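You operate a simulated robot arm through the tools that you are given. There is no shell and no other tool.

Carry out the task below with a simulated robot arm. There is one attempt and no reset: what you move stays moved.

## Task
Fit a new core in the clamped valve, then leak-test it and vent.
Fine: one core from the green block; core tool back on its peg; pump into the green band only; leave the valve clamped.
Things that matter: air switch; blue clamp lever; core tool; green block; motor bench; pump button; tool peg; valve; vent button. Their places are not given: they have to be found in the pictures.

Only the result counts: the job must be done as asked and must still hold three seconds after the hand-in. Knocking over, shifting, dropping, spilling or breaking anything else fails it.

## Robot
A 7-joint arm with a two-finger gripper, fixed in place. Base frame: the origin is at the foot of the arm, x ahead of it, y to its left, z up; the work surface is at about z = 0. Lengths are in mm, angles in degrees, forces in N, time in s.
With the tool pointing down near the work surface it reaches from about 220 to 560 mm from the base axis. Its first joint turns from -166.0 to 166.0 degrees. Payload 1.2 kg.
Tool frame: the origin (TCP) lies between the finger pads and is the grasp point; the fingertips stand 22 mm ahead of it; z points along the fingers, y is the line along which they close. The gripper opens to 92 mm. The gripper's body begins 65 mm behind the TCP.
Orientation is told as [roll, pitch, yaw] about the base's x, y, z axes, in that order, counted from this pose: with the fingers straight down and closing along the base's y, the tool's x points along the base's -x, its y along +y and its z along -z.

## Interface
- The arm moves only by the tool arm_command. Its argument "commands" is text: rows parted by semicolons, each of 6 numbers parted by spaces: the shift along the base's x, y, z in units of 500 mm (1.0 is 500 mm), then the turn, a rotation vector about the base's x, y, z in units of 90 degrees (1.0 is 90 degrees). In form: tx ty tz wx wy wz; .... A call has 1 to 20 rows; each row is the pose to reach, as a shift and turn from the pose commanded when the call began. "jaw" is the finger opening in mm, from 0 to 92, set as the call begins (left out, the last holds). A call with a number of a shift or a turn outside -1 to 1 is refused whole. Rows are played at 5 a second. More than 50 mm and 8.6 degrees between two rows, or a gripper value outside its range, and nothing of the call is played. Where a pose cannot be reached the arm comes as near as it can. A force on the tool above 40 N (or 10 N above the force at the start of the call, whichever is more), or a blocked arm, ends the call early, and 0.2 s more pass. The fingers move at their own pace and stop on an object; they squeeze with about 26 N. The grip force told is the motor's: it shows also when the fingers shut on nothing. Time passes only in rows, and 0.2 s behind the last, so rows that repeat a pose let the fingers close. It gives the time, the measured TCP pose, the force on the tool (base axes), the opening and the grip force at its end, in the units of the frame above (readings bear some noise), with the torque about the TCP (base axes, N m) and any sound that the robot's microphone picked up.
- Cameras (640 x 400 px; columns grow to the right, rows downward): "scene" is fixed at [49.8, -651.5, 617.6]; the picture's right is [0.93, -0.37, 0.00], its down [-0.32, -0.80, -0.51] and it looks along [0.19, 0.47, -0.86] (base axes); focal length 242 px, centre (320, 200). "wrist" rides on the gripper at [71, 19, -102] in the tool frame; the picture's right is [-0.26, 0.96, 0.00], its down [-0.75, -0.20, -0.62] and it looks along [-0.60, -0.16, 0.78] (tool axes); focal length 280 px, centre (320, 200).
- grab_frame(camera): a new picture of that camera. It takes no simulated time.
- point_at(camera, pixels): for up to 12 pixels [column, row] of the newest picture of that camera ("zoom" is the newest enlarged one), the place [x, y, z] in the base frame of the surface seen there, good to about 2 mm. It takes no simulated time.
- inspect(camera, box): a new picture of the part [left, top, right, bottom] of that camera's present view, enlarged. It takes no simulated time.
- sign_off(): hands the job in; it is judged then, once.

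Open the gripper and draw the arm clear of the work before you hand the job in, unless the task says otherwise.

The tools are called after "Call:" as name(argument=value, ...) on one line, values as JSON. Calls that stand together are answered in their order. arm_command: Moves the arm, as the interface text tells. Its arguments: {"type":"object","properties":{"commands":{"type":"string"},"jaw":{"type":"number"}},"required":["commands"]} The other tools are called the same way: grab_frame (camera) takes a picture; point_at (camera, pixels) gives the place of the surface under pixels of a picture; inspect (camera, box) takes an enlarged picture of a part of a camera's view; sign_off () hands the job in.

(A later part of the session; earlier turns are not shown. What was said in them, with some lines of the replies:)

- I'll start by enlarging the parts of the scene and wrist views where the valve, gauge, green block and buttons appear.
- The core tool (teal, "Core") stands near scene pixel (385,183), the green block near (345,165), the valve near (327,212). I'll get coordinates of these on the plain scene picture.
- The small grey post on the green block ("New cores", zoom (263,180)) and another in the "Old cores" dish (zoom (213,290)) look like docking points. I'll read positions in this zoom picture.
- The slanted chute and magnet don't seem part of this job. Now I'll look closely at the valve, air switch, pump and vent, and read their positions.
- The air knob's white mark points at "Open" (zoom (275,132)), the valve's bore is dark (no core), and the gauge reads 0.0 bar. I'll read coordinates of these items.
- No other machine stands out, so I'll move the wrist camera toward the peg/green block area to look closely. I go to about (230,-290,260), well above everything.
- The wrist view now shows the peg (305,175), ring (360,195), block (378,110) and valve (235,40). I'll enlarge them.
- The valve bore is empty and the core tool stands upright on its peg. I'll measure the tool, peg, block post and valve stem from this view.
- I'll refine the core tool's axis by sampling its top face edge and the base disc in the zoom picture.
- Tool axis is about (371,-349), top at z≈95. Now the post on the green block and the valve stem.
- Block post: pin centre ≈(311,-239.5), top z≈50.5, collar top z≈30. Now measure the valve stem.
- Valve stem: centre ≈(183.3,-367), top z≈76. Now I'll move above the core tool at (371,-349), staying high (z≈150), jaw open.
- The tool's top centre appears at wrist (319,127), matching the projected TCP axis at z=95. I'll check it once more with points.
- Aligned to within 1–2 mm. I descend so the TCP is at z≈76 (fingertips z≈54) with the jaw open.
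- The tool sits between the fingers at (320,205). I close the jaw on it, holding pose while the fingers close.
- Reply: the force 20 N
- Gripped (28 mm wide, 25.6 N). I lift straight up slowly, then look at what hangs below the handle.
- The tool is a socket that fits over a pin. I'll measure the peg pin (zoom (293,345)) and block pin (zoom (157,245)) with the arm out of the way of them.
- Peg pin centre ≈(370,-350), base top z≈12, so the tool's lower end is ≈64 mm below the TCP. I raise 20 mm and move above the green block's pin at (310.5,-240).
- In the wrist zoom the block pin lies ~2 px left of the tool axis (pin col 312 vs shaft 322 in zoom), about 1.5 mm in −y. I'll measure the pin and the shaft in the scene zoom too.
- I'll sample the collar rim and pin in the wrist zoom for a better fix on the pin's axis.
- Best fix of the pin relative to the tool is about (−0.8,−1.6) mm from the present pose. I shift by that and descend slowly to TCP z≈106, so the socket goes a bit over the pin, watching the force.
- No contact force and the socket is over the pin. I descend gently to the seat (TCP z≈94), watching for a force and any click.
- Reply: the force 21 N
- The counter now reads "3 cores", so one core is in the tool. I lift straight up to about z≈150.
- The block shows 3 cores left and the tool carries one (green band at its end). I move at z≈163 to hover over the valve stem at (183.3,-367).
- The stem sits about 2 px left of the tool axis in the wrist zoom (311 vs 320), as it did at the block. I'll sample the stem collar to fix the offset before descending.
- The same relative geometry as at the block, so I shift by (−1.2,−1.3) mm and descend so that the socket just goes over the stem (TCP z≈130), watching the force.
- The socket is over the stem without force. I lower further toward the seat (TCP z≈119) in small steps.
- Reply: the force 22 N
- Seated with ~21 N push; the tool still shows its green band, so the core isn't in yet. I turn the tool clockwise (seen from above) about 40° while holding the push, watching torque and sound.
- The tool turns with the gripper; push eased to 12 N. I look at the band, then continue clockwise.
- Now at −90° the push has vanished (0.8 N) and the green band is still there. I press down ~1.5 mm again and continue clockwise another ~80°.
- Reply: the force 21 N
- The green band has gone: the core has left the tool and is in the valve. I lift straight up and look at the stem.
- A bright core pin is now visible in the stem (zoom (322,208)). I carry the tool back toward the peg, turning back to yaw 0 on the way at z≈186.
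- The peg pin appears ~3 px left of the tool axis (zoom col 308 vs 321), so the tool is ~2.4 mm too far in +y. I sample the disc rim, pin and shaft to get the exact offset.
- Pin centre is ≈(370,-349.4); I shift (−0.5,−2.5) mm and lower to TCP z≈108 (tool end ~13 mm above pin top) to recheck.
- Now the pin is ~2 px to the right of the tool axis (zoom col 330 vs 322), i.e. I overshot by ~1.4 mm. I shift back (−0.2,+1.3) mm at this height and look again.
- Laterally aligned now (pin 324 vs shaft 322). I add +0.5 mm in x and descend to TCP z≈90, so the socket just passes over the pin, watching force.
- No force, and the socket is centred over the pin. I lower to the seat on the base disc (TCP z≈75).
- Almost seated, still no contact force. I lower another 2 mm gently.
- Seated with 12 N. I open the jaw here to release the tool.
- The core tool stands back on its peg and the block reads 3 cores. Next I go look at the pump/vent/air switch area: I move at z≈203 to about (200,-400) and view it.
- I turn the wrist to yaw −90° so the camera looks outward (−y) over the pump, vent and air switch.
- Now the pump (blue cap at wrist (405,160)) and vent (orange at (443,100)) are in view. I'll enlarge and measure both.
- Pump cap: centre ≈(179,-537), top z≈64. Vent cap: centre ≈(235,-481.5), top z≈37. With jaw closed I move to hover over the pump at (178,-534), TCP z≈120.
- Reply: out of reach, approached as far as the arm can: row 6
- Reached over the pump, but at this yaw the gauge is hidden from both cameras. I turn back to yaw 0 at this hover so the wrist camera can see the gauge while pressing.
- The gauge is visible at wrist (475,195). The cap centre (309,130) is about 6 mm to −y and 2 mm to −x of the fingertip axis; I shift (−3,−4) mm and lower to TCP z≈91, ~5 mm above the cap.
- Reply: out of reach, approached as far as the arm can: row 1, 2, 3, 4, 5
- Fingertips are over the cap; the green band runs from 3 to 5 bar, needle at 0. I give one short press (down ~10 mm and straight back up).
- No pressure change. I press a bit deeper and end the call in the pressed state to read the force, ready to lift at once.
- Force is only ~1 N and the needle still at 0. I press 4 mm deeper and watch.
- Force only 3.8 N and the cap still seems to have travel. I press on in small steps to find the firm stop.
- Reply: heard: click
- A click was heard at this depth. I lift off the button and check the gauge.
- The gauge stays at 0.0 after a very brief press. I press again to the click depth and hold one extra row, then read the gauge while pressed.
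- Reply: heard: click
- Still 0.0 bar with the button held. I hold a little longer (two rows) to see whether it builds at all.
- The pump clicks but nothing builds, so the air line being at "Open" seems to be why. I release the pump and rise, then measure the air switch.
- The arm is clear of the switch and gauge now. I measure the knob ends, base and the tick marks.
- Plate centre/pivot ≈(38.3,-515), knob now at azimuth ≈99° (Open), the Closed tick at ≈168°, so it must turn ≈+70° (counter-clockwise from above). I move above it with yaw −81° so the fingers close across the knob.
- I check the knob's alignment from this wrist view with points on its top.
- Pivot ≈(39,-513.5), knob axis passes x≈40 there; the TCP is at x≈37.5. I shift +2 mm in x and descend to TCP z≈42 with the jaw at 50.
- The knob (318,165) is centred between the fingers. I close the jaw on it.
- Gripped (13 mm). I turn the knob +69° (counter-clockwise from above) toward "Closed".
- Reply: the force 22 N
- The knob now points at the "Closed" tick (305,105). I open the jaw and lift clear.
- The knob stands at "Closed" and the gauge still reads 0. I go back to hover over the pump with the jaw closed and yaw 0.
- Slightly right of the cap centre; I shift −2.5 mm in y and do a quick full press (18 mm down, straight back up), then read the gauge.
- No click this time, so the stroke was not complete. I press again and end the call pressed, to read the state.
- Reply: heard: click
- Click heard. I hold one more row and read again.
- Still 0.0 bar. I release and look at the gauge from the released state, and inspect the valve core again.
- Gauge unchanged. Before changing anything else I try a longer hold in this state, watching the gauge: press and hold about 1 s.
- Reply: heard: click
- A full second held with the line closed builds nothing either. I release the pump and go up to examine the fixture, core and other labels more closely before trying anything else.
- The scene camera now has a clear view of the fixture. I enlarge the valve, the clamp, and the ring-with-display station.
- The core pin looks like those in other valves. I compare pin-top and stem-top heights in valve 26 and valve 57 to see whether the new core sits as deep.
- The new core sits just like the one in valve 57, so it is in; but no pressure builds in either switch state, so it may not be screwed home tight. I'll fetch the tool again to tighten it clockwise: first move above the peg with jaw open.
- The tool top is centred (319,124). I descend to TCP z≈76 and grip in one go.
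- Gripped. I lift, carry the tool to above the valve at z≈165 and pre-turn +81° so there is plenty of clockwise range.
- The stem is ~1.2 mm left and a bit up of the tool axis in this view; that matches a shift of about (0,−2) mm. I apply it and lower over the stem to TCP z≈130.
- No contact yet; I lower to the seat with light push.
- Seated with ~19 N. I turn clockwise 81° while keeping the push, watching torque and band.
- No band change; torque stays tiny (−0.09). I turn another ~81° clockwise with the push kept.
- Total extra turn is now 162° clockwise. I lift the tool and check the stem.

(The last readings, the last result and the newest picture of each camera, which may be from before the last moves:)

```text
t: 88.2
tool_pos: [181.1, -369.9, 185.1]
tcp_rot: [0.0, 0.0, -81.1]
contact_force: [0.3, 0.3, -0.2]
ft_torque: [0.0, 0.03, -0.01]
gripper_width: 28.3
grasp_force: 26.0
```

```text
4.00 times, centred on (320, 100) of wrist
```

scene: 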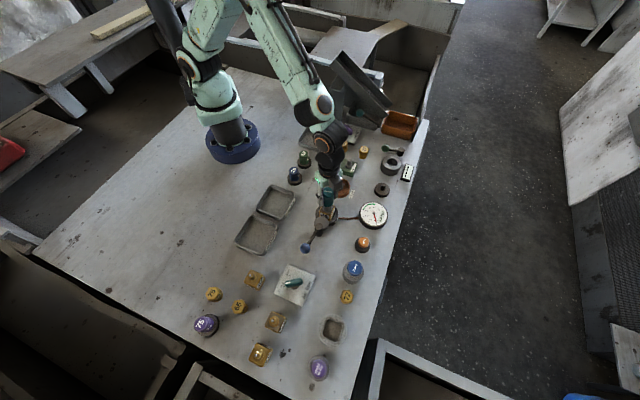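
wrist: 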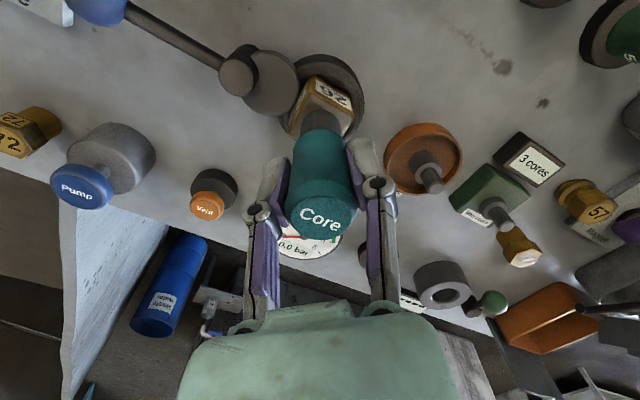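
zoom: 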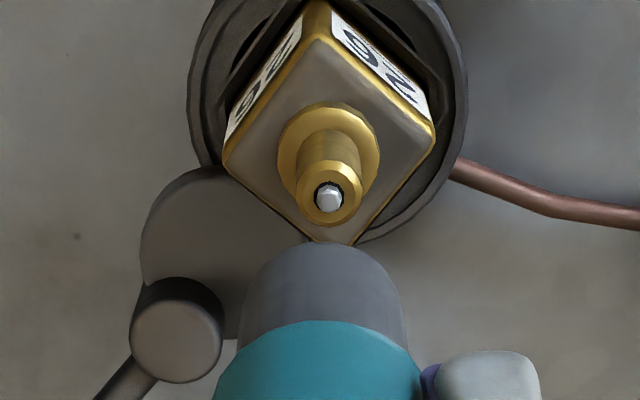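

The core remains in place. I carry the tool back to above the peg, turning back to yaw 0 on the way.

Call:
arm_command(commands="0.0376 0.0038 0 0 0 0.09; 0.0752 0.0076 0 0 0 0.18; 0.1128 0.0114 0 0 0 0.27; 0.1504 0.0152 0 0 0 0.36; 0.188 0.019 0 0 0 0.45; 0.2256 0.0228 0 0 0 0.54; 0.2632 0.0266 0 0 0 0.63; 0.3008 0.0304 0 0 0 0.72; 0.3384 0.0342 0 0 0 0.81; 0.3754 0.0382 0 0 0 0.9; 0.3754 0.0382 -0.06 0 0 0.9; 0.3754 0.0382 -0.12 0 0 0.9; 0.3754 0.0382 -0.15 0 0 0.9; 0.3754 0.0382 -0.15 0 0 0.9", jaw=0)

Call:
inspect(camera="wrist", box=[270, 50, 370, 150])

Call:
inspect(camera="scene", box=[350, 130, 420, 200])

```text
t: 91.2
tool_pos: [368.7, -349.6, 108.3]
tcp_rot: [-0.1, 0.0, 0.0]
contact_force: [0.0, 0.0, -1.0]
ft_torque: [-0.03, -0.01, 0.01]
gripper_width: 28.1
grasp_force: 26.1
```

```text
4.00 times, centred on (320, 100) of wrist
```

zoom: 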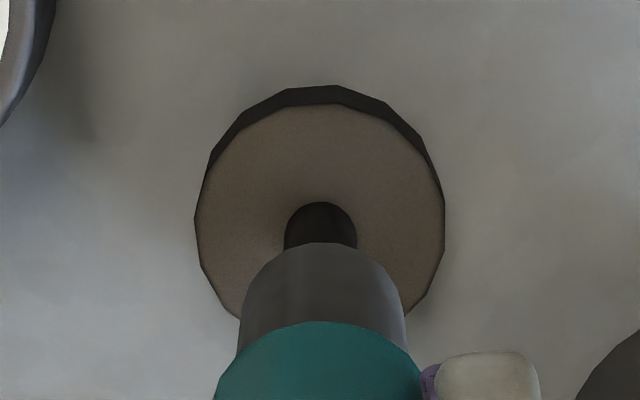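

```text
5.71 times, centred on (385, 165) of scene
```

zoom: 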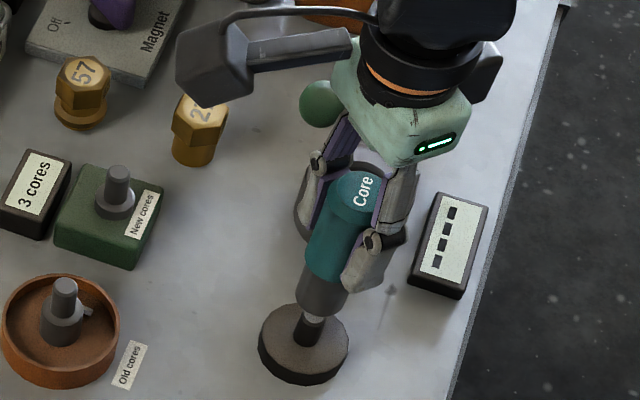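

Pin (321) and tool (322) are aligned. I add +0.5 mm x and lower to TCP z≈86, so the socket goes over the pin.

Call:
arm_command(commands="0.001 0 -0.008 0 0 0; 0.001 0 -0.018 0 0 0; 0.001 0 -0.026 0 0 0; 0.001 0 -0.034 0 0 0; 0.001 0 -0.042 0 0 0; 0.001 0 -0.042 0 0 0", jaw=0)

Call:
inspect(camera="wrist", box=[270, 50, 370, 150])

```text
t: 92.6
tool_pos: [370.3, -350.5, 88.0]
tcp_rot: [0.0, 0.0, 0.0]
contact_force: [0.1, 0.1, -0.4]
ft_torque: [0.03, 0.0, 0.03]
gripper_width: 27.9
grasp_force: 25.7
```

```text
4.00 times, centred on (320, 100) of wrist
```

zoom: 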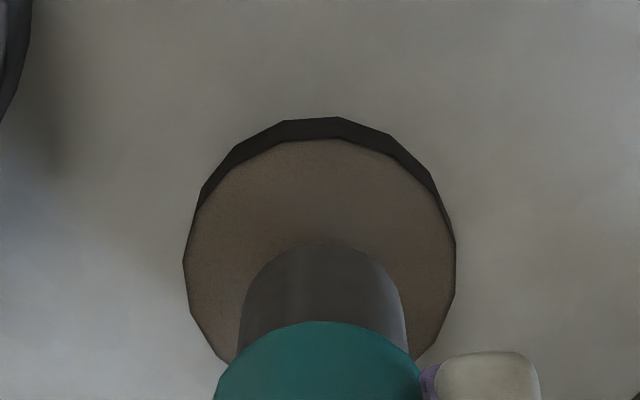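

No force; the socket is over the pin. I lower to the seat in small steps until a light contact force appears.

Call:
arm_command(commands="0 0 -0.01 0 0 0; 0 0 -0.018 0 0 0; 0 0 -0.024 0 0 0; 0 0 -0.028 0 0 0; 0 0 -0.031 0 0 0; 0 0 -0.033 0 0 0; 0 0 -0.033 0 0 0", jaw=0)

Call:
inspect(camera="wrist", box=[270, 50, 370, 150])

```text
t: 94.2
tool_pos: [369.9, -349.2, 72.0]
tcp_rot: [0.0, 0.0, 0.0]
contact_force: [-0.6, 0.0, -1.2]
ft_torque: [0.02, 0.02, -0.02]
gripper_width: 28.2
grasp_force: 26.4
```

```text
4.00 times, centred on (320, 100) of wrist
```

zoom: 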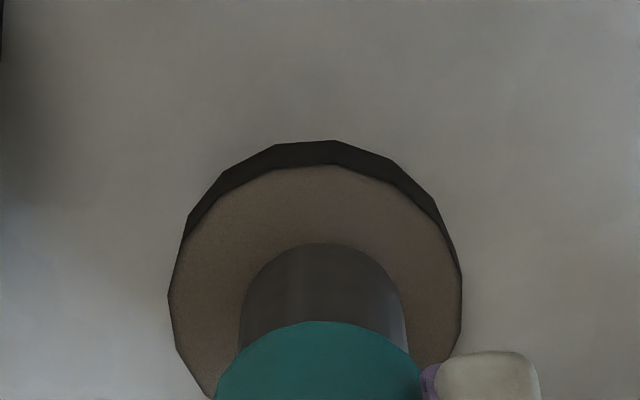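

Still no contact; I go down up to 3 mm more in small steps.

Call:
arm_command(commands="0 0 -0.0015 0 0 0; 0 0 -0.003 0 0 0; 0 0 -0.004 0 0 0; 0 0 -0.005 0 0 0; 0 0 -0.005 0 0 0", jaw=0)

```text
t: 95.4
tool_pos: [370.6, -348.7, 70.6]
tcp_rot: [-0.2, -0.2, 0.2]
contact_force: [4.7, -1.5, 20.1]
ft_torque: [0.0, -0.2, 0.03]
gripper_width: 28.5
grasp_force: 26.0
```

Seated (20 N). I open the jaw and lift away.

Call:
arm_command(commands="0 0 0.001 0 0 0; 0 0 0.001 0 0 0; 0 0 0.001 0 0 0; 0 0 0.001 0 0 0", jaw=80)

Call:
arm_command(commands="0 0 0.04 0 0 0; 0 0 0.1 0 0 0; 0 0 0.18 0 0 0; 0 0 0.26 0 0 0; 0 0 0.26 0 0 0", jaw=80)

Call:
inspect(camera="scene", box=[340, 130, 420, 230])

Call:
grab_frame(camera="wrist")

```text
t: 96.4
tool_pos: [369.0, -349.9, 70.3]
tcp_rot: [0.0, 0.0, 0.0]
contact_force: [0.6, -0.5, -0.5]
ft_torque: [0.0, -0.03, 0.0]
gripper_width: 80.1
grasp_force: 0.2
```

```text
t: 97.6
tool_pos: [370.1, -348.7, 199.8]
tcp_rot: [0.0, 0.0, -0.1]
contact_force: [0.5, -0.9, 0.0]
ft_torque: [0.07, -0.03, 0.01]
gripper_width: 80.1
grasp_force: 0.2
```

```text
4.00 times, centred on (380, 180) of scene
```

zoom: 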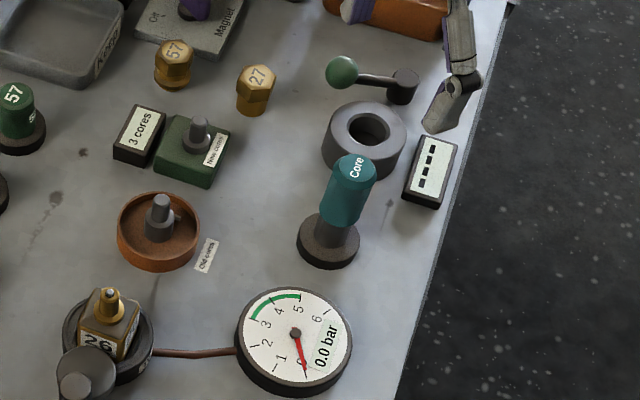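

```text
taken
```

wrist: 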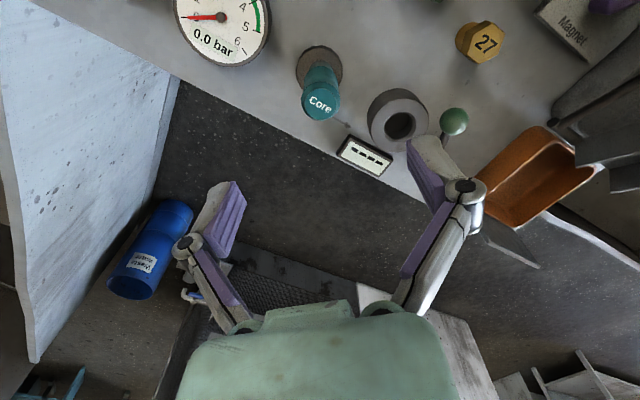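

The tool stands on its peg. Now back to the pump (hover at about (175.5,-534,92)) with the jaw closed for another pumping try.

Call:
arm_command(commands="-0.056 -0.053 0 0 0 0; -0.112 -0.106 0 0 0 0; -0.168 -0.159 0 0 0 0; -0.224 -0.212 0 0 0 0; -0.28 -0.265 0 0 0 0; -0.336 -0.318 0 0 0 0; -0.389 -0.37 -0.03 0 0 0; -0.389 -0.37 -0.1 0 0 0; -0.389 -0.37 -0.17 0 0 0; -0.389 -0.37 -0.214 0 0 0; -0.389 -0.37 -0.214 0 0 0", jaw=0)

Call:
grab_frame(camera="wrist")

Call:
inspect(camera="wrist", box=[260, 80, 380, 180])

```text
t: 100.0
tool_pos: [174.6, -534.3, 93.4]
tcp_rot: [0.0, 0.0, 0.0]
contact_force: [0.7, 0.0, 0.1]
ft_torque: [0.01, -0.01, 0.0]
gripper_width: 0.2
grasp_force: 25.3
out of reach, approached as far as the arm can: row 7
```

```text
taken
```

wrist: 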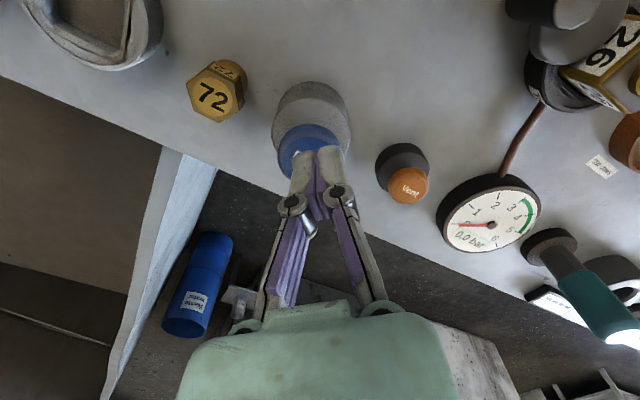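

```text
4.00 times, centred on (320, 130) of wrist
```

zoom: 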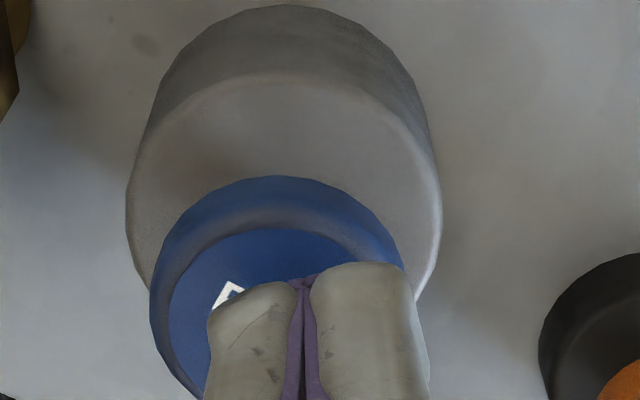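

I press the pump (to TCP ≈74) and end pressed, then read the gauge.

Call:
arm_command(commands="0 0 -0.02 0 0 0; 0 0 -0.039 0 0 0; 0 0 -0.039 0 0 0", jaw=0)

Call:
inspect(camera="wrist", box=[420, 150, 580, 280])

```text
t: 100.8
tool_pos: [175.3, -535.0, 72.6]
tcp_rot: [0.0, 0.0, 0.1]
contact_force: [-1.4, 0.5, 5.2]
ft_torque: [-0.03, 0.04, 0.01]
gripper_width: 6.2
grasp_force: 28.2
heard: click
```

```text
3.08 times, centred on (500, 215) of wrist
```

zoom: 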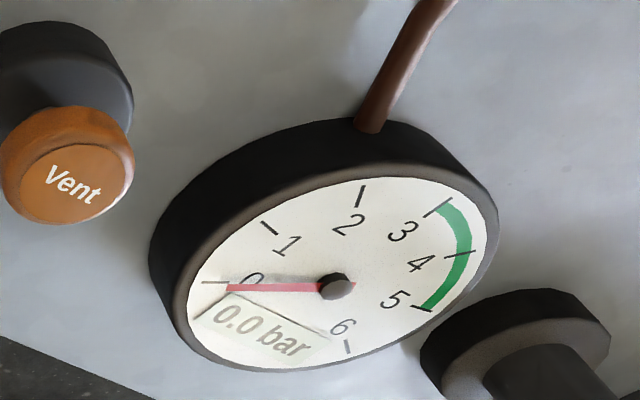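

Still 0.0. I keep holding for about 1 s more to rule out a slow start.

Call:
arm_command(commands="0 0 0 0 0 0; 0 0 0 0 0 0; 0 0 0 0 0 0; 0 0 0 0 0 0", jaw=0)

Call:
inspect(camera="wrist", box=[420, 150, 580, 280])

```text
t: 101.8
tool_pos: [176.2, -534.7, 72.1]
tcp_rot: [0.0, 0.0, 0.0]
contact_force: [-0.2, -2.3, 6.2]
ft_torque: [-0.02, 0.05, -0.02]
gripper_width: 6.0
grasp_force: 28.1
```

```text
3.08 times, centred on (500, 215) of wrist
```

zoom: 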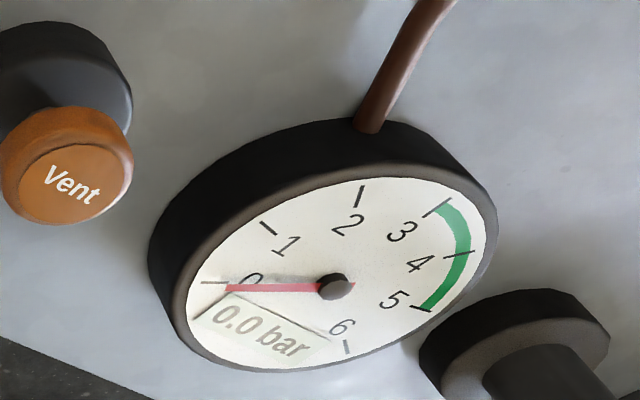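

Closed line gives no pressure, so I'll set the air switch back to Open and try again now that the core is tightened. I release the pump and move above the switch with yaw ≈ −12°, jaw 50.

Call:
arm_command(commands="0 0 0.04 0 0 0; 0 0 0.12 0 0 0; -0.03 0.005 0.16 0 0 -0.02; -0.09 0.015 0.16 0 0 -0.05; -0.15 0.023 0.16 0 0 -0.08; -0.21 0.032 0.16 0 0 -0.11; -0.273 0.0424 0.16 0 0 -0.13; -0.273 0.0424 0.1 0 0 -0.13; -0.273 0.0424 0.05 0 0 -0.13; -0.273 0.0424 0.05 0 0 -0.13", jaw=50)

Call:
grab_frame(camera="wrist")

Call:
point_at(camera="wrist", pixels=[[316, 100], [322, 115], [330, 142], [318, 90], [326, 130], [310, 110], [335, 115]])

Call:
inspect(camera="wrist", box=[260, 60, 380, 180])

```text
t: 104.0
tool_pos: [39.5, -512.4, 99.8]
tcp_rot: [0.0, 0.0, -11.7]
contact_force: [-0.1, -0.6, -0.2]
ft_torque: [0.02, -0.04, -0.03]
gripper_width: 49.7
grasp_force: 0.1
```

```text
taken
```

wrist: 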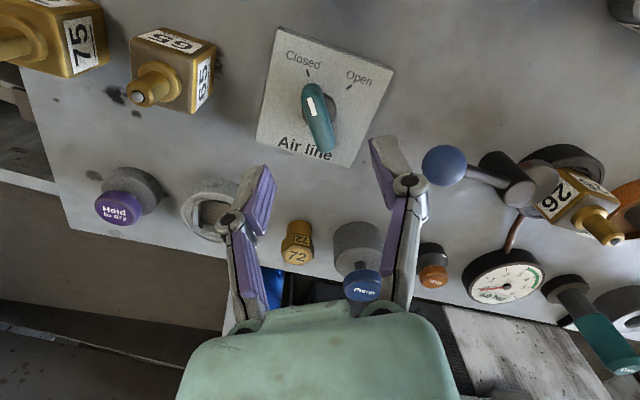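

```text
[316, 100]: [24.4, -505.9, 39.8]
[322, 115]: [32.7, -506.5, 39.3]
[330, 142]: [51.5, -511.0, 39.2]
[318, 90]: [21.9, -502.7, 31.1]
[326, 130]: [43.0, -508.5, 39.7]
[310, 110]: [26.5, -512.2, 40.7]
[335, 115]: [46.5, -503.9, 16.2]
```

```text
3.33 times, centred on (320, 120) of wrist
```

zoom: 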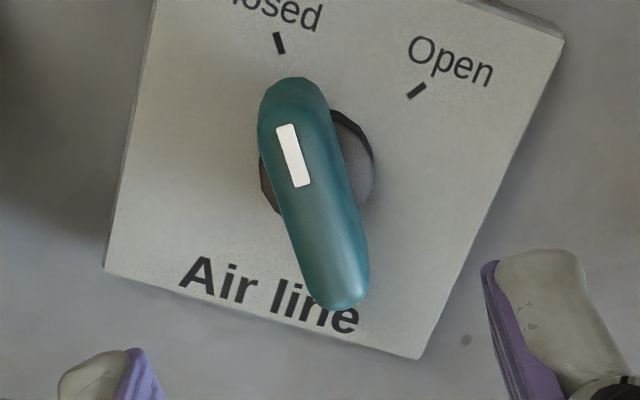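

The knob's midline at the pivot is ≈(39,-512), right under the TCP. I descend to z≈44 and then grip.

Call:
arm_command(commands="0 0 -0.03 0 0 0; 0 0 -0.06 0 0 0; 0 0 -0.09 0 0 0; 0 0 -0.109 0 0 0; 0 0 -0.109 0 0 0", jaw=50)

Call:
arm_command(commands="0 0 0 0 0 0; 0 0 0 0 0 0; 0 0 0 0 0 0", jaw=0)

Call:
grab_frame(camera="wrist")

```text
t: 105.2
tool_pos: [39.4, -513.4, 45.2]
tcp_rot: [0.0, 0.0, -11.7]
contact_force: [-0.5, 0.5, -0.1]
ft_torque: [0.05, 0.01, -0.04]
gripper_width: 50.0
grasp_force: 0.0
```

```text
t: 106.0
tool_pos: [39.8, -513.1, 45.7]
tcp_rot: [-0.1, 0.0, -11.8]
contact_force: [-0.2, -1.4, 8.2]
ft_torque: [-0.02, 0.11, 0.07]
gripper_width: 12.8
grasp_force: 27.9
```

```text
taken
```

wrist: 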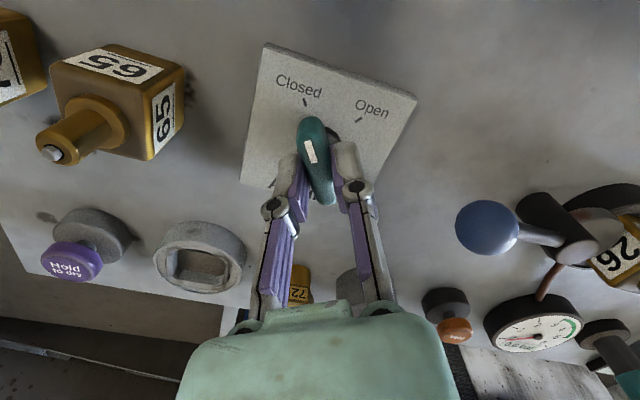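

Gripped. Before turning I zoom at the gauge (535,322), whose needle looks a bit different.

Call:
inspect(camera="wrist", box=[470, 270, 610, 380])

Call:
inspect(camera="scene", box=[350, 195, 400, 235])

```text
3.64 times, centred on (540, 325) of wrist
```

zoom: 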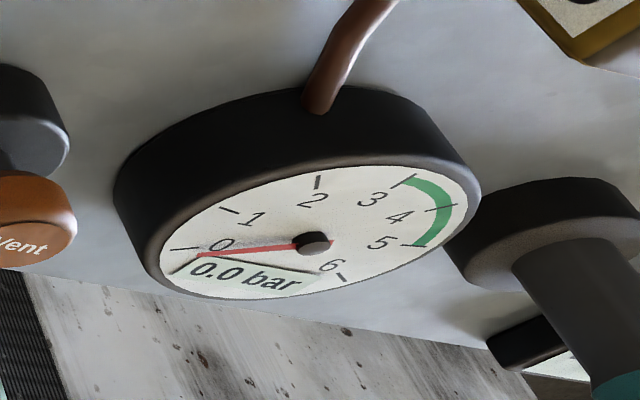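

```text
10.00 times, centred on (375, 215) of scene
```

zoom: 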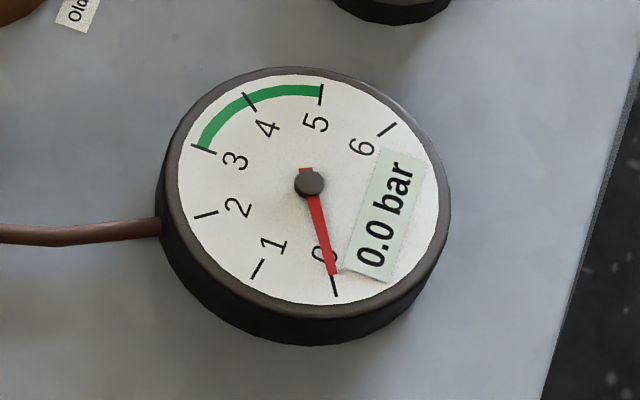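

The gauge still reads 0.0. I turn the knob −69° (clockwise) back to "Open".

Call:
arm_command(commands="0 0 0 0 0 -0.09; 0 0 0 0 0 -0.18; 0 0 0 0 0 -0.27; 0 0 0 0 0 -0.36; 0 0 0 0 0 -0.45; 0 0 0 0 0 -0.54; 0 0 0 0 0 -0.63; 0 0 0 0 0 -0.72; 0 0 0 0 0 -0.78; 0 0 0 0 0 -0.78", jaw=0)

Call:
grab_frame(camera="wrist")

Call:
inspect(camera="scene", box=[350, 195, 400, 235])

```text
t: 108.2
tool_pos: [37.9, -513.3, 45.0]
tcp_rot: [-0.1, -0.4, -82.0]
contact_force: [-2.3, -15.1, 11.5]
ft_torque: [-0.55, -0.02, 0.47]
gripper_width: 12.9
grasp_force: 27.8
```

```text
taken
```

wrist: 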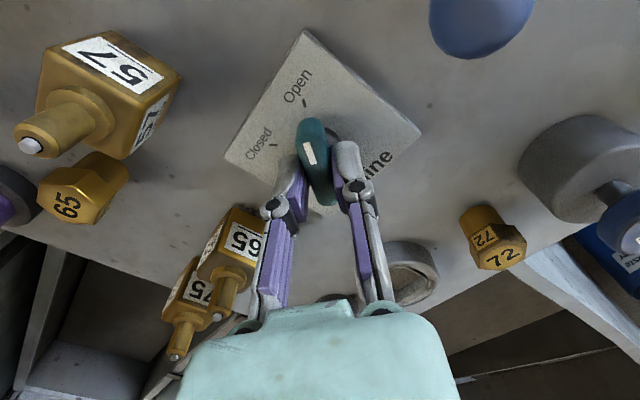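

```text
10.00 times, centred on (375, 215) of scene
```

zoom: 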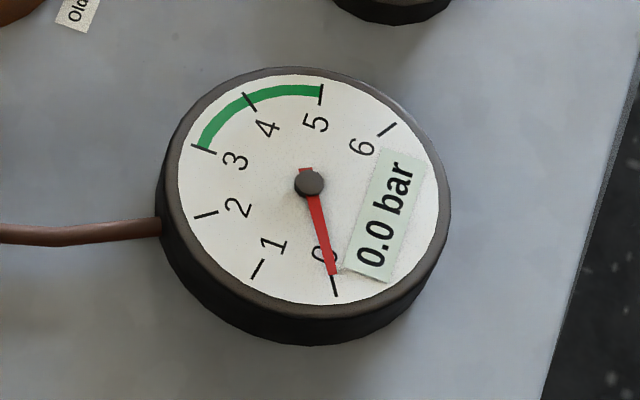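

The knob points to "Open" against its stop. I release, lift, and go to the pump again (yaw back to 0).

Call:
arm_command(commands="0 0 0 0 0 0; 0 0 0 0 0 0; 0 0 0 0 0 0", jaw=50)

Call:
arm_command(commands="0 0 0.04 0 0 0; 0 0 0.12 0 0 0; 0 0 0.2 0 0 0; 0.02 -0.003 0.22 0 0 0.09; 0.06 -0.009 0.22 0 0 0.18; 0.1 -0.015 0.22 0 0 0.27; 0.14 -0.02 0.22 0 0 0.36; 0.18 -0.027 0.22 0 0 0.45; 0.21 -0.032 0.22 0 0 0.54; 0.24 -0.036 0.22 0 0 0.63; 0.26 -0.039 0.2 0 0 0.72; 0.274 -0.041 0.16 0 0 0.81; 0.274 -0.041 0.13 0 0 0.9; 0.274 -0.041 0.1 0 0 0.91; 0.274 -0.041 0.1 0 0 0.91", jaw=0)

Call:
grab_frame(camera="wrist")

Call:
inspect(camera="scene", box=[265, 255, 325, 310])

```text
t: 109.0
tool_pos: [39.7, -511.7, 44.2]
tcp_rot: [0.0, 0.1, -81.9]
contact_force: [0.6, 1.1, 0.1]
ft_torque: [0.03, 0.02, -0.03]
gripper_width: 50.2
grasp_force: 0.1
```

```text
t: 112.2
tool_pos: [177.6, -533.4, 93.7]
tcp_rot: [0.0, 0.0, -0.1]
contact_force: [-0.3, 0.3, -0.2]
ft_torque: [0.01, 0.01, 0.03]
gripper_width: 0.2
grasp_force: 28.1
```

```text
taken
```

wrist: 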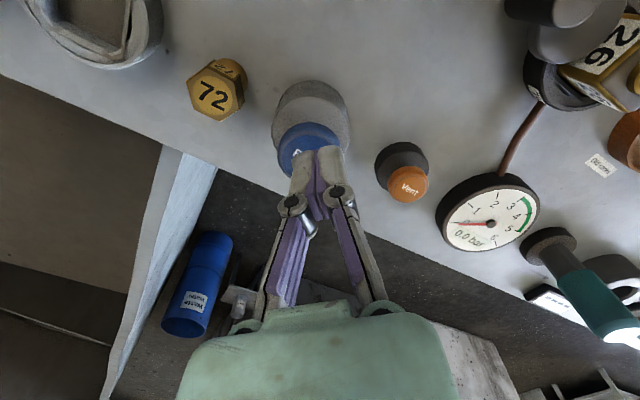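

```text
7.27 times, centred on (295, 282) of scene
```

zoom: 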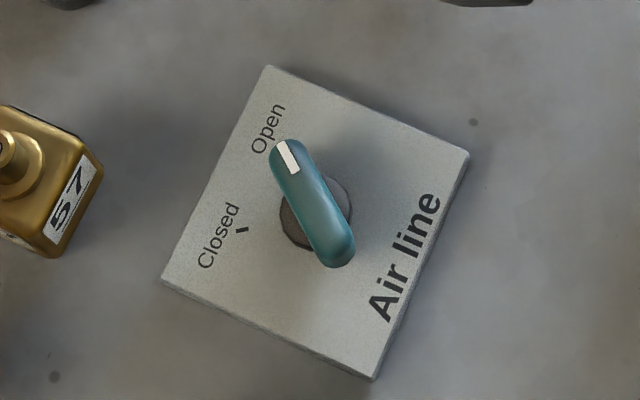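

The switch is at "Open" again, as at the start. I press the pump and end pressed to read the gauge.

Call:
arm_command(commands="-0.002 -0.002 -0.02 0 0 0; -0.002 -0.002 -0.039 0 0 0", jaw=0)

Call:
inspect(camera="wrist", box=[420, 150, 580, 280])

```text
t: 112.8
tool_pos: [176.2, -535.1, 76.1]
tcp_rot: [-0.1, 0.0, 0.0]
contact_force: [-0.5, 0.9, 3.3]
ft_torque: [0.03, 0.01, 0.01]
gripper_width: 6.0
grasp_force: 28.4
```

```text
3.08 times, centred on (500, 215) of wrist
```

zoom: 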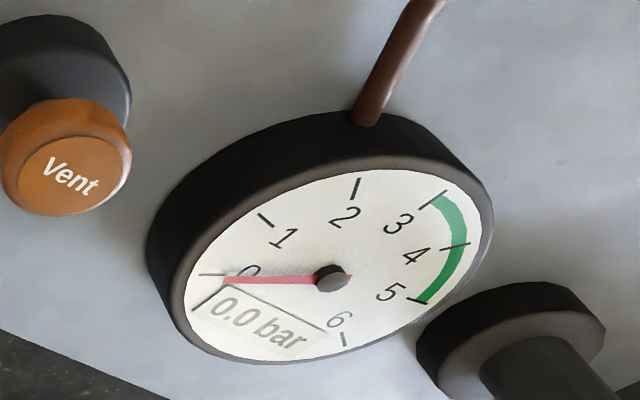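

No click yet; I press 2 mm deeper and read.

Call:
arm_command(commands="0 0 -0.004 0 0 0; 0 0 -0.005 0 0 0", jaw=0)

Call:
inspect(camera="wrist", box=[420, 150, 580, 280])

```text
t: 113.4
tool_pos: [175.3, -534.6, 73.4]
tcp_rot: [-0.2, 0.1, 0.0]
contact_force: [0.6, -2.3, 5.6]
ft_torque: [-0.02, 0.01, 0.01]
gripper_width: 6.0
grasp_force: 28.6
heard: click
```

```text
3.08 times, centred on (500, 215) of wrist
```

zoom: 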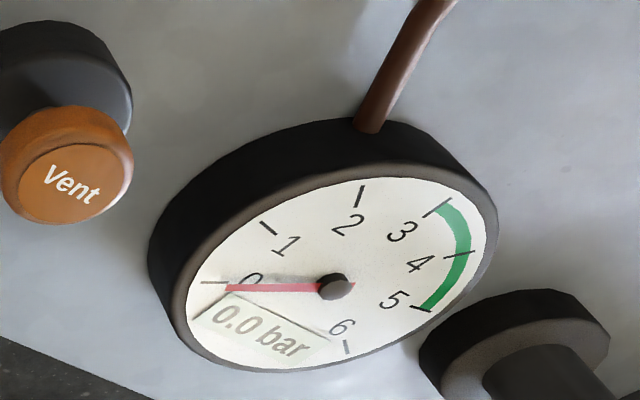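

Click, but 0.0. I hold about 0.8 s more and read again.

Call:
arm_command(commands="0 0 0 0 0 0; 0 0 0 0 0 0; 0 0 0 0 0 0", jaw=0)

Call:
inspect(camera="wrist", box=[420, 150, 580, 280])

```text
t: 114.2
tool_pos: [175.5, -535.2, 72.1]
tcp_rot: [0.0, -0.1, -0.1]
contact_force: [1.3, -1.1, 5.6]
ft_torque: [-0.01, -0.02, -0.01]
gripper_width: 6.1
grasp_force: 28.5
```

```text
3.08 times, centred on (500, 215) of wrist
```

zoom: 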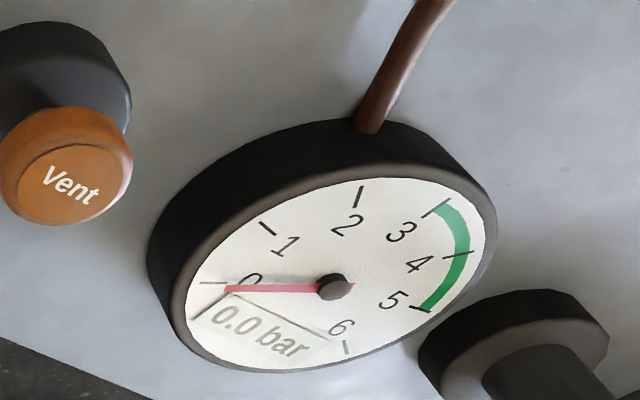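

The force is still only ~5 N, so the plunger isn't bottomed. I press deeper in small steps (another 4 mm) and read.

Call:
arm_command(commands="0 0 -0.004 0 0 0; 0 0 -0.008 0 0 0", jaw=0)

Call:
inspect(camera="wrist", box=[420, 150, 580, 280])

Call:
inspect(camera="wrist", box=[260, 80, 380, 180])

```text
t: 114.8
tool_pos: [173.8, -533.9, 70.5]
tcp_rot: [0.0, -0.1, 0.0]
contact_force: [1.1, 3.9, 11.7]
ft_torque: [0.07, 0.03, 0.01]
gripper_width: 5.8
grasp_force: 28.0
```

```text
3.08 times, centred on (500, 215) of wrist
```

zoom: 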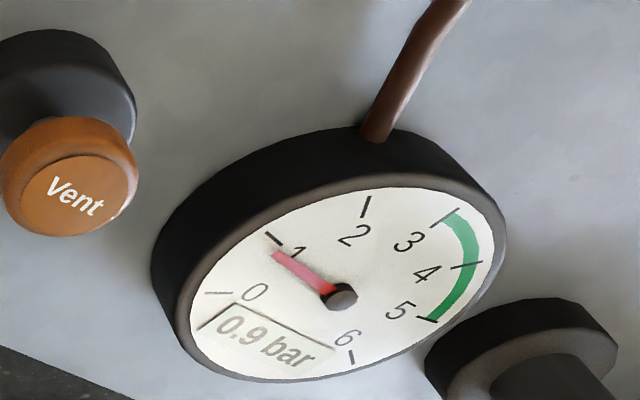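

```text
4.00 times, centred on (320, 130) of wrist
```

zoom: 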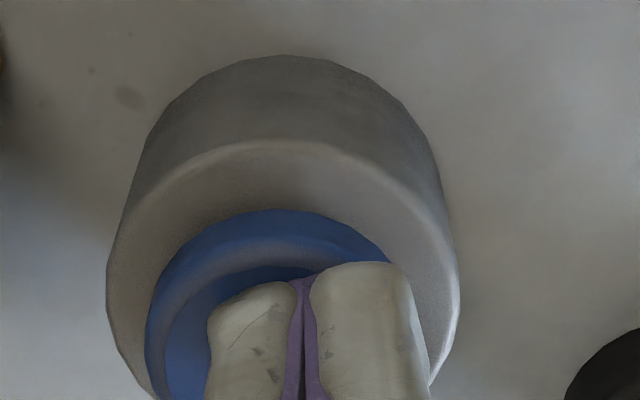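

The gauge now reads 0.9 bar: the pump works with a full-depth press. I hold one more row (0.4 s) to see whether it is time- or stroke-based (well below the band).

Call:
arm_command(commands="0 0 0 0 0 0", jaw=0)

Call:
inspect(camera="wrist", box=[420, 150, 580, 280])

```text
t: 115.2
tool_pos: [175.3, -534.5, 69.5]
tcp_rot: [0.0, 0.0, -0.1]
contact_force: [-0.5, 4.1, 12.8]
ft_torque: [0.09, 0.07, 0.0]
gripper_width: 6.1
grasp_force: 27.3
```

```text
3.08 times, centred on (500, 215) of wrist
```

zoom: 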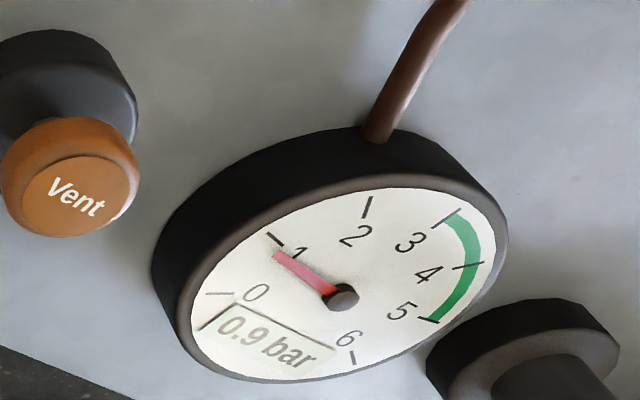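

Stroke-based: it holds 0.9 bar with the plunger down. I release fully and check it holds.

Call:
arm_command(commands="0 0 0.02 0 0 0; 0 0 0.044 0 0 0; 0 0 0.044 0 0 0", jaw=0)

Call:
inspect(camera="wrist", box=[420, 130, 580, 260])

```text
t: 116.0
tool_pos: [175.8, -535.2, 90.5]
tcp_rot: [0.0, 0.1, -0.1]
contact_force: [0.2, -0.8, 1.0]
ft_torque: [-0.01, -0.01, -0.03]
gripper_width: 0.2
grasp_force: 27.5
```

```text
3.08 times, centred on (500, 195) of wrist
```

zoom: 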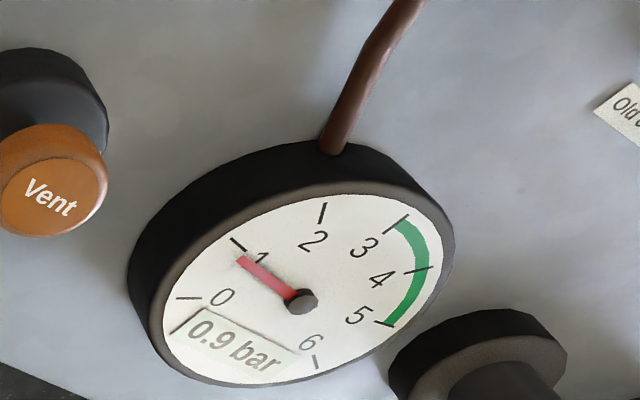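

It holds at 0.9 bar. Second full stroke: down to the same depth and back up, then read.

Call:
arm_command(commands="0 0 -0.02 0 0 0; 0 0 -0.038 0 0 0; 0 0 -0.044 0 0 0; 0 0 -0.045 0 0 0; 0 0 -0.02 0 0 0; 0 0 0 0 0 0; 0 0 0 0 0 0", jaw=0)

Call:
inspect(camera="wrist", box=[420, 130, 580, 260])

```text
t: 117.6
tool_pos: [174.4, -534.3, 89.5]
tcp_rot: [0.0, 0.0, -0.1]
contact_force: [0.2, -1.1, 0.8]
ft_torque: [0.01, 0.01, -0.02]
gripper_width: 0.0
grasp_force: 28.1
heard: click
```

```text
3.08 times, centred on (500, 195) of wrist
```

zoom: 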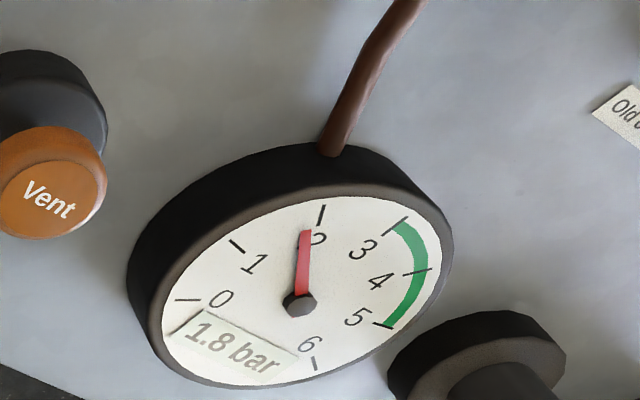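

1.8 bar: 0.9 per stroke. Third stroke, the same way.

Call:
arm_command(commands="0 0 -0.02 0 0 0; 0 0 -0.038 0 0 0; 0 0 -0.044 0 0 0; 0 0 -0.045 0 0 0; 0 0 -0.02 0 0 0; 0 0 0 0 0 0; 0 0 0 0 0 0", jaw=0)

Call:
inspect(camera="wrist", box=[420, 130, 580, 260])

```text
t: 119.2
tool_pos: [176.3, -534.7, 90.6]
tcp_rot: [0.0, 0.1, 0.0]
contact_force: [-0.9, -0.2, 0.4]
ft_torque: [-0.02, 0.02, 0.0]
gripper_width: 0.1
grasp_force: 28.1
heard: click
```

```text
3.08 times, centred on (500, 195) of wrist
```

zoom: 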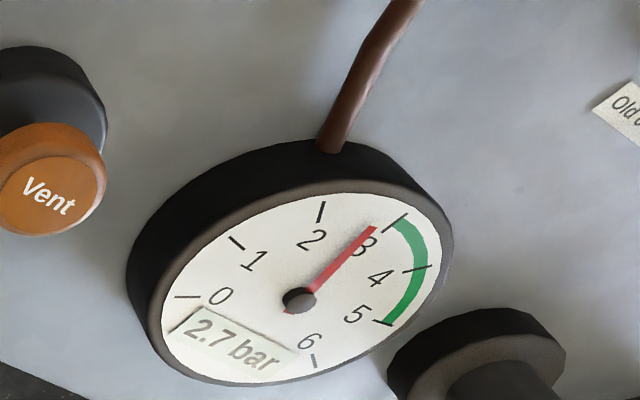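

2.7 bar. Fourth stroke should give 3.6, inside the 3–5 band.

Call:
arm_command(commands="0 0 -0.02 0 0 0; 0 0 -0.038 0 0 0; 0 0 -0.044 0 0 0; 0 0 -0.045 0 0 0; 0 0 -0.02 0 0 0; 0 0 0 0 0 0; 0 0 0 0 0 0", jaw=0)

Call:
inspect(camera="wrist", box=[420, 130, 580, 260])

```text
t: 120.8
tool_pos: [173.4, -533.4, 91.4]
tcp_rot: [0.0, 0.1, 0.0]
contact_force: [-0.2, 0.1, 0.9]
ft_torque: [0.02, 0.01, -0.02]
gripper_width: 0.1
grasp_force: 27.4
heard: click
```

```text
3.08 times, centred on (500, 195) of wrist
```

zoom: 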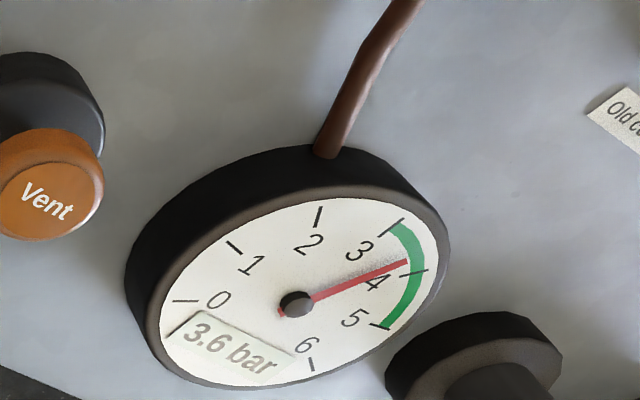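

3.6 bar, in the green band. I rise clear of the pump and wait about 4 s to watch for a leak.

Call:
arm_command(commands="0 0 0.04 0 0 0; 0 0 0.06 0 0 0; 0 0 0.06 0 0 0; 0 0 0.06 0 0 0; 0 0 0.06 0 0 0; 0 0 0.06 0 0 0; 0 0 0.06 0 0 0; 0 0 0.06 0 0 0; 0 0 0.06 0 0 0; 0 0 0.06 0 0 0; 0 0 0.06 0 0 0; 0 0 0.06 0 0 0; 0 0 0.06 0 0 0; 0 0 0.06 0 0 0; 0 0 0.06 0 0 0; 0 0 0.06 0 0 0; 0 0 0.06 0 0 0; 0 0 0.06 0 0 0; 0 0 0.06 0 0 0; 0 0 0.06 0 0 0", jaw=0)

Call:
grab_frame(camera="wrist")

Call:
inspect(camera="wrist", box=[400, 110, 560, 240])

```text
t: 125.0
tool_pos: [174.6, -534.8, 121.2]
tcp_rot: [0.0, 0.1, 0.0]
contact_force: [-0.5, -0.6, 0.2]
ft_torque: [0.01, -0.02, -0.03]
gripper_width: 0.0
grasp_force: 28.0
```

```text
taken
```

wrist: 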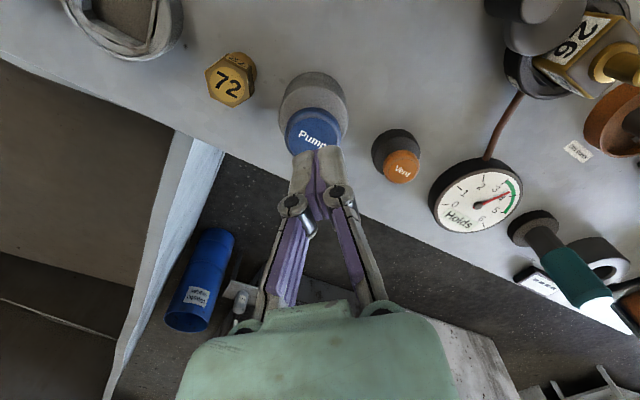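

```text
3.08 times, centred on (480, 175) of wrist
```

zoom: 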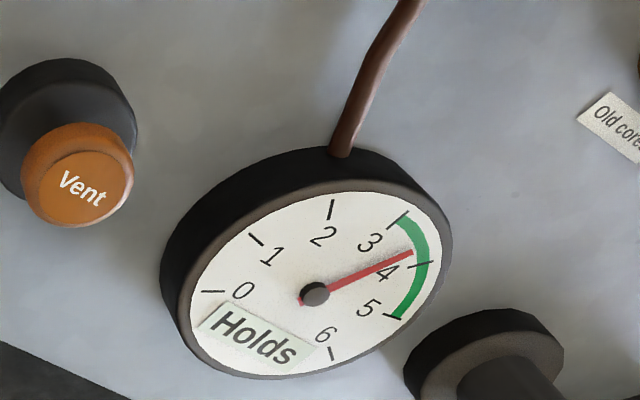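

The gauge display now says "Holds" at 3.6 bar: the leak test has passed. Next I move over the vent button (≈(235,-481.5)) to vent.

Call:
arm_command(commands="0.04 0.035 0 0 0 0; 0.08 0.07 0 0 0 0; 0.12 0.106 0 0 0 0; 0.12 0.106 -0.04 0 0 0; 0.12 0.106 -0.08 0 0 0; 0.12 0.106 -0.08 0 0 0", jaw=0)

Call:
grab_frame(camera="wrist")

Call:
inspect(camera="wrist", box=[260, 80, 380, 180])

```text
t: 126.4
tool_pos: [236.4, -482.1, 81.0]
tcp_rot: [-0.1, 0.0, 0.0]
contact_force: [-0.9, 0.4, 0.0]
ft_torque: [0.02, -0.02, -0.01]
gripper_width: 0.0
grasp_force: 28.2
```

```text
taken
```

wrist: 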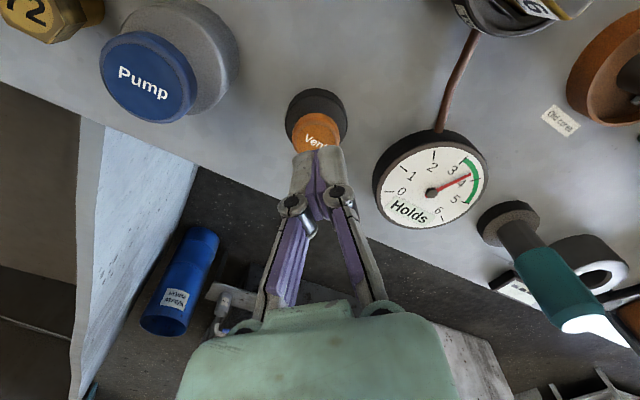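

```text
4.00 times, centred on (320, 130) of wrist
```

zoom: 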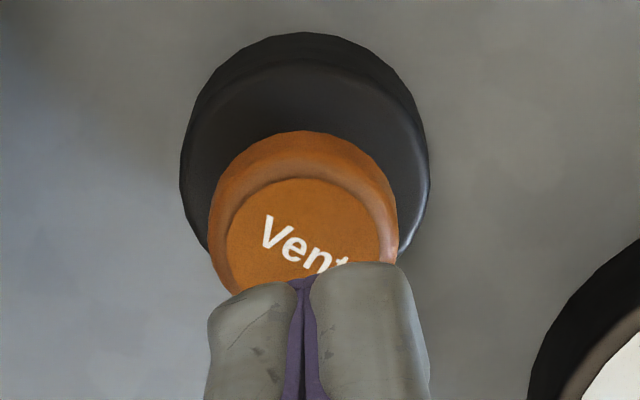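

The vent cap is under the fingertips (within ~2 mm). I lower and press it in small steps, then read the gauge.

Call:
arm_command(commands="0 -0.003 -0.02 0 0 0; 0 -0.003 -0.036 0 0 0; 0 -0.003 -0.048 0 0 0; 0 -0.003 -0.056 0 0 0; 0 -0.003 -0.056 0 0 0", jaw=0)

Call:
grab_frame(camera="wrist")

Call:
inspect(camera="wrist", box=[380, 130, 540, 260])

```text
t: 127.6
tool_pos: [236.3, -481.9, 51.8]
tcp_rot: [0.0, 0.0, -0.1]
contact_force: [-0.8, -1.0, 2.0]
ft_torque: [-0.07, 0.02, 0.01]
gripper_width: 5.8
grasp_force: 28.3
heard: click
```

```text
taken
```

wrist: 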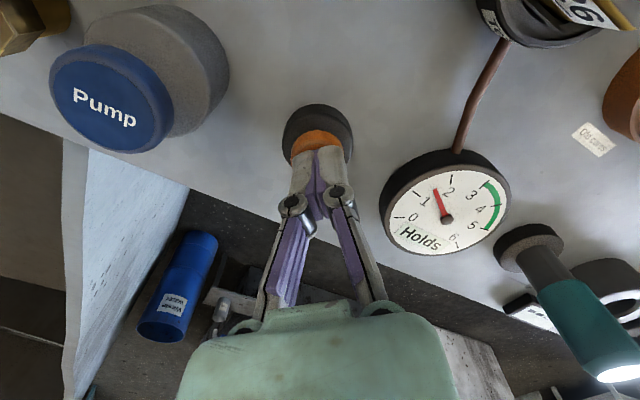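

```text
3.08 times, centred on (460, 195) of wrist
```

zoom: 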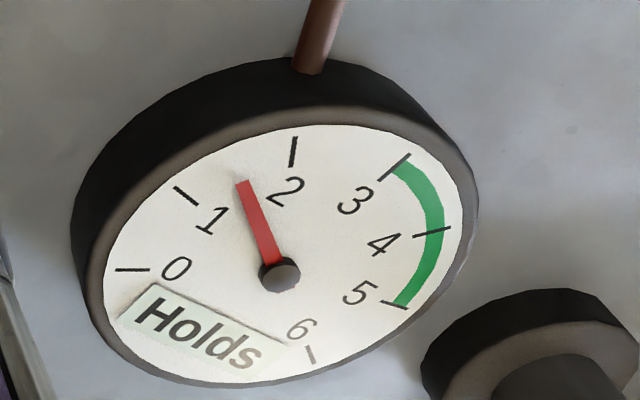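

The pressure is falling (needle ≈1.6). I keep the vent pressed until it reaches zero.

Call:
arm_command(commands="0 0 0 0 0 0; 0 0 0 0 0 0; 0 0 0 0 0 0; 0 0 0 0 0 0; 0 0 0 0 0 0; 0 0 0 0 0 0; 0 0 0 0 0 0; 0 0 0 0 0 0; 0 0 0 0 0 0; 0 0 0 0 0 0", jaw=0)

Call:
inspect(camera="wrist", box=[380, 130, 540, 260])

```text
t: 129.8
tool_pos: [236.2, -481.8, 51.3]
tcp_rot: [0.0, 0.0, 0.0]
contact_force: [0.0, -0.4, 2.0]
ft_torque: [0.01, 0.03, -0.04]
gripper_width: 6.0
grasp_force: 27.8
```

```text
3.08 times, centred on (460, 195) of wrist
```

zoom: 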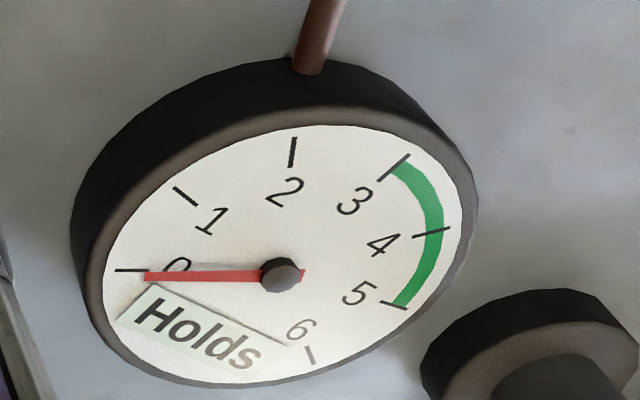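

The needle is at 0. I lift off the vent and withdraw to a clear pose near the start, opening the gripper.

Call:
arm_command(commands="0 0 0.03 0 0 0; 0 0 0.1 0 0 0; 0 0 0.18 0 0 0; 0 0 0.26 0 0 0; 0 0.03 0.34 0 0 0; -0.03 0.09 0.4 0 0 0; -0.08 0.15 0.44 0 0 0; -0.13 0.21 0.48 0 0 0; -0.18 0.27 0.52 0 0 0; -0.23 0.33 0.55 0 0 0; -0.26 0.38 0.56 0 0 0; -0.26 0.38 0.56 0 0 0", jaw=0)

Call:
arm_command(commands="0 0 0 0 0 0; 0 0 0 0 0 0; 0 0 0 0 0 0; 0 0 0 0 0 0", jaw=92)

Call:
grab_frame(camera="scene")

Call:
inspect(camera="scene", box=[280, 120, 430, 240])

Call:
inspect(camera="scene", box=[190, 230, 390, 390])

```text
t: 132.4
tool_pos: [105.0, -294.6, 331.9]
tcp_rot: [-0.1, 0.1, 0.0]
contact_force: [0.0, 1.1, -0.3]
ft_torque: [0.01, 0.02, -0.02]
gripper_width: 0.0
grasp_force: 28.2
```

```text
t: 133.4
tool_pos: [105.8, -294.3, 331.8]
tcp_rot: [0.0, 0.1, 0.0]
contact_force: [-0.2, 0.0, 0.2]
ft_torque: [0.01, 0.0, 0.0]
gripper_width: 92.2
grasp_force: 0.1
```

```text
taken
```

scene: 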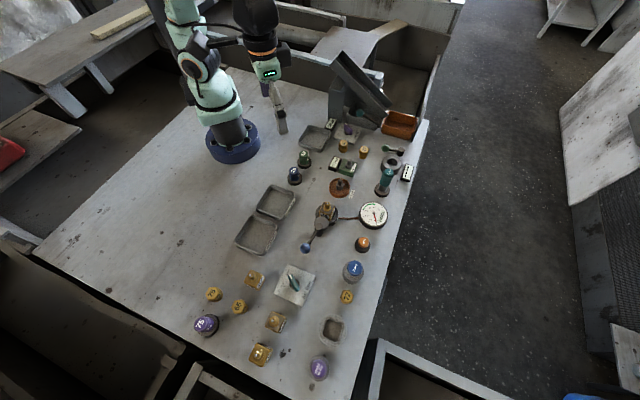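

```text
3.33 times, centred on (355, 180) of scene
```

zoom: 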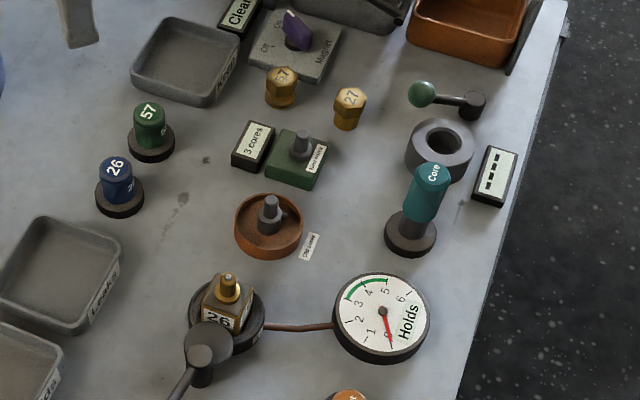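

```text
2.50 times, centred on (290, 310) of scene
```

zoom: 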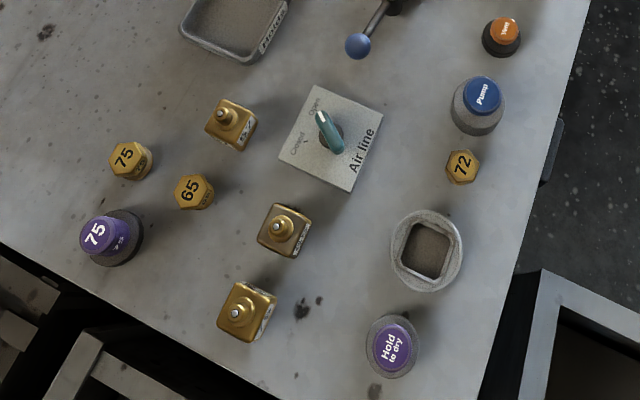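

Everything is in place: 3 cores left, tool on its peg, lever unmoved, needle at 0 with "Holds" shown, air switch at Open as found. One last close look at the valve's core before handing in.

Call:
inspect(camera="scene", box=[305, 192, 345, 222])

```text
13.33 times, centred on (325, 207) of scene
```

zoom: 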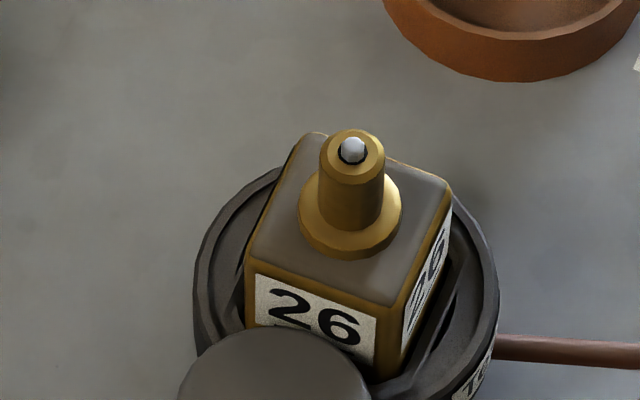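

The core is fitted in the clamped valve, the pressure is vented, and the arm is clear with the gripper open. I hand the job in.

Call:
sign_off()

```text
The job is handed in.
```

The new core is fitted in valve 26. The leak test passed and the valve is vented. I've handed the job in, but I haven't seen a verdict from the judge.

- **Core:** I took one core from the green block, whose counter went from 4 to 3. I later put the tool back on the valve and turned the core a further 160° or so clockwise. I wrongly thought a loose core was why no pressure was building.
- **Leak test:** four full pump strokes brought it to 3.6 bar, inside the green band (3 to 5 bar). After about 4 s the gauge display showed "Holds". My earlier presses did nothing because they were too shallow.
- **Vent:** I held the vent button until the needle reached 0. The needle was still at 0 in the last picture.
- **Left as asked:** the core tool is back on its peg, and the blue clamp lever was never touched, so the valve is still clamped.
- **Air switch:** I turned it to Closed while looking for the pumping problem, then back to Open, where I found it. The successful pumping and the leak test were done with it Open.
- **Motor bench:** I could not identify anything in the pictures by that name and took it to mean the table itself.
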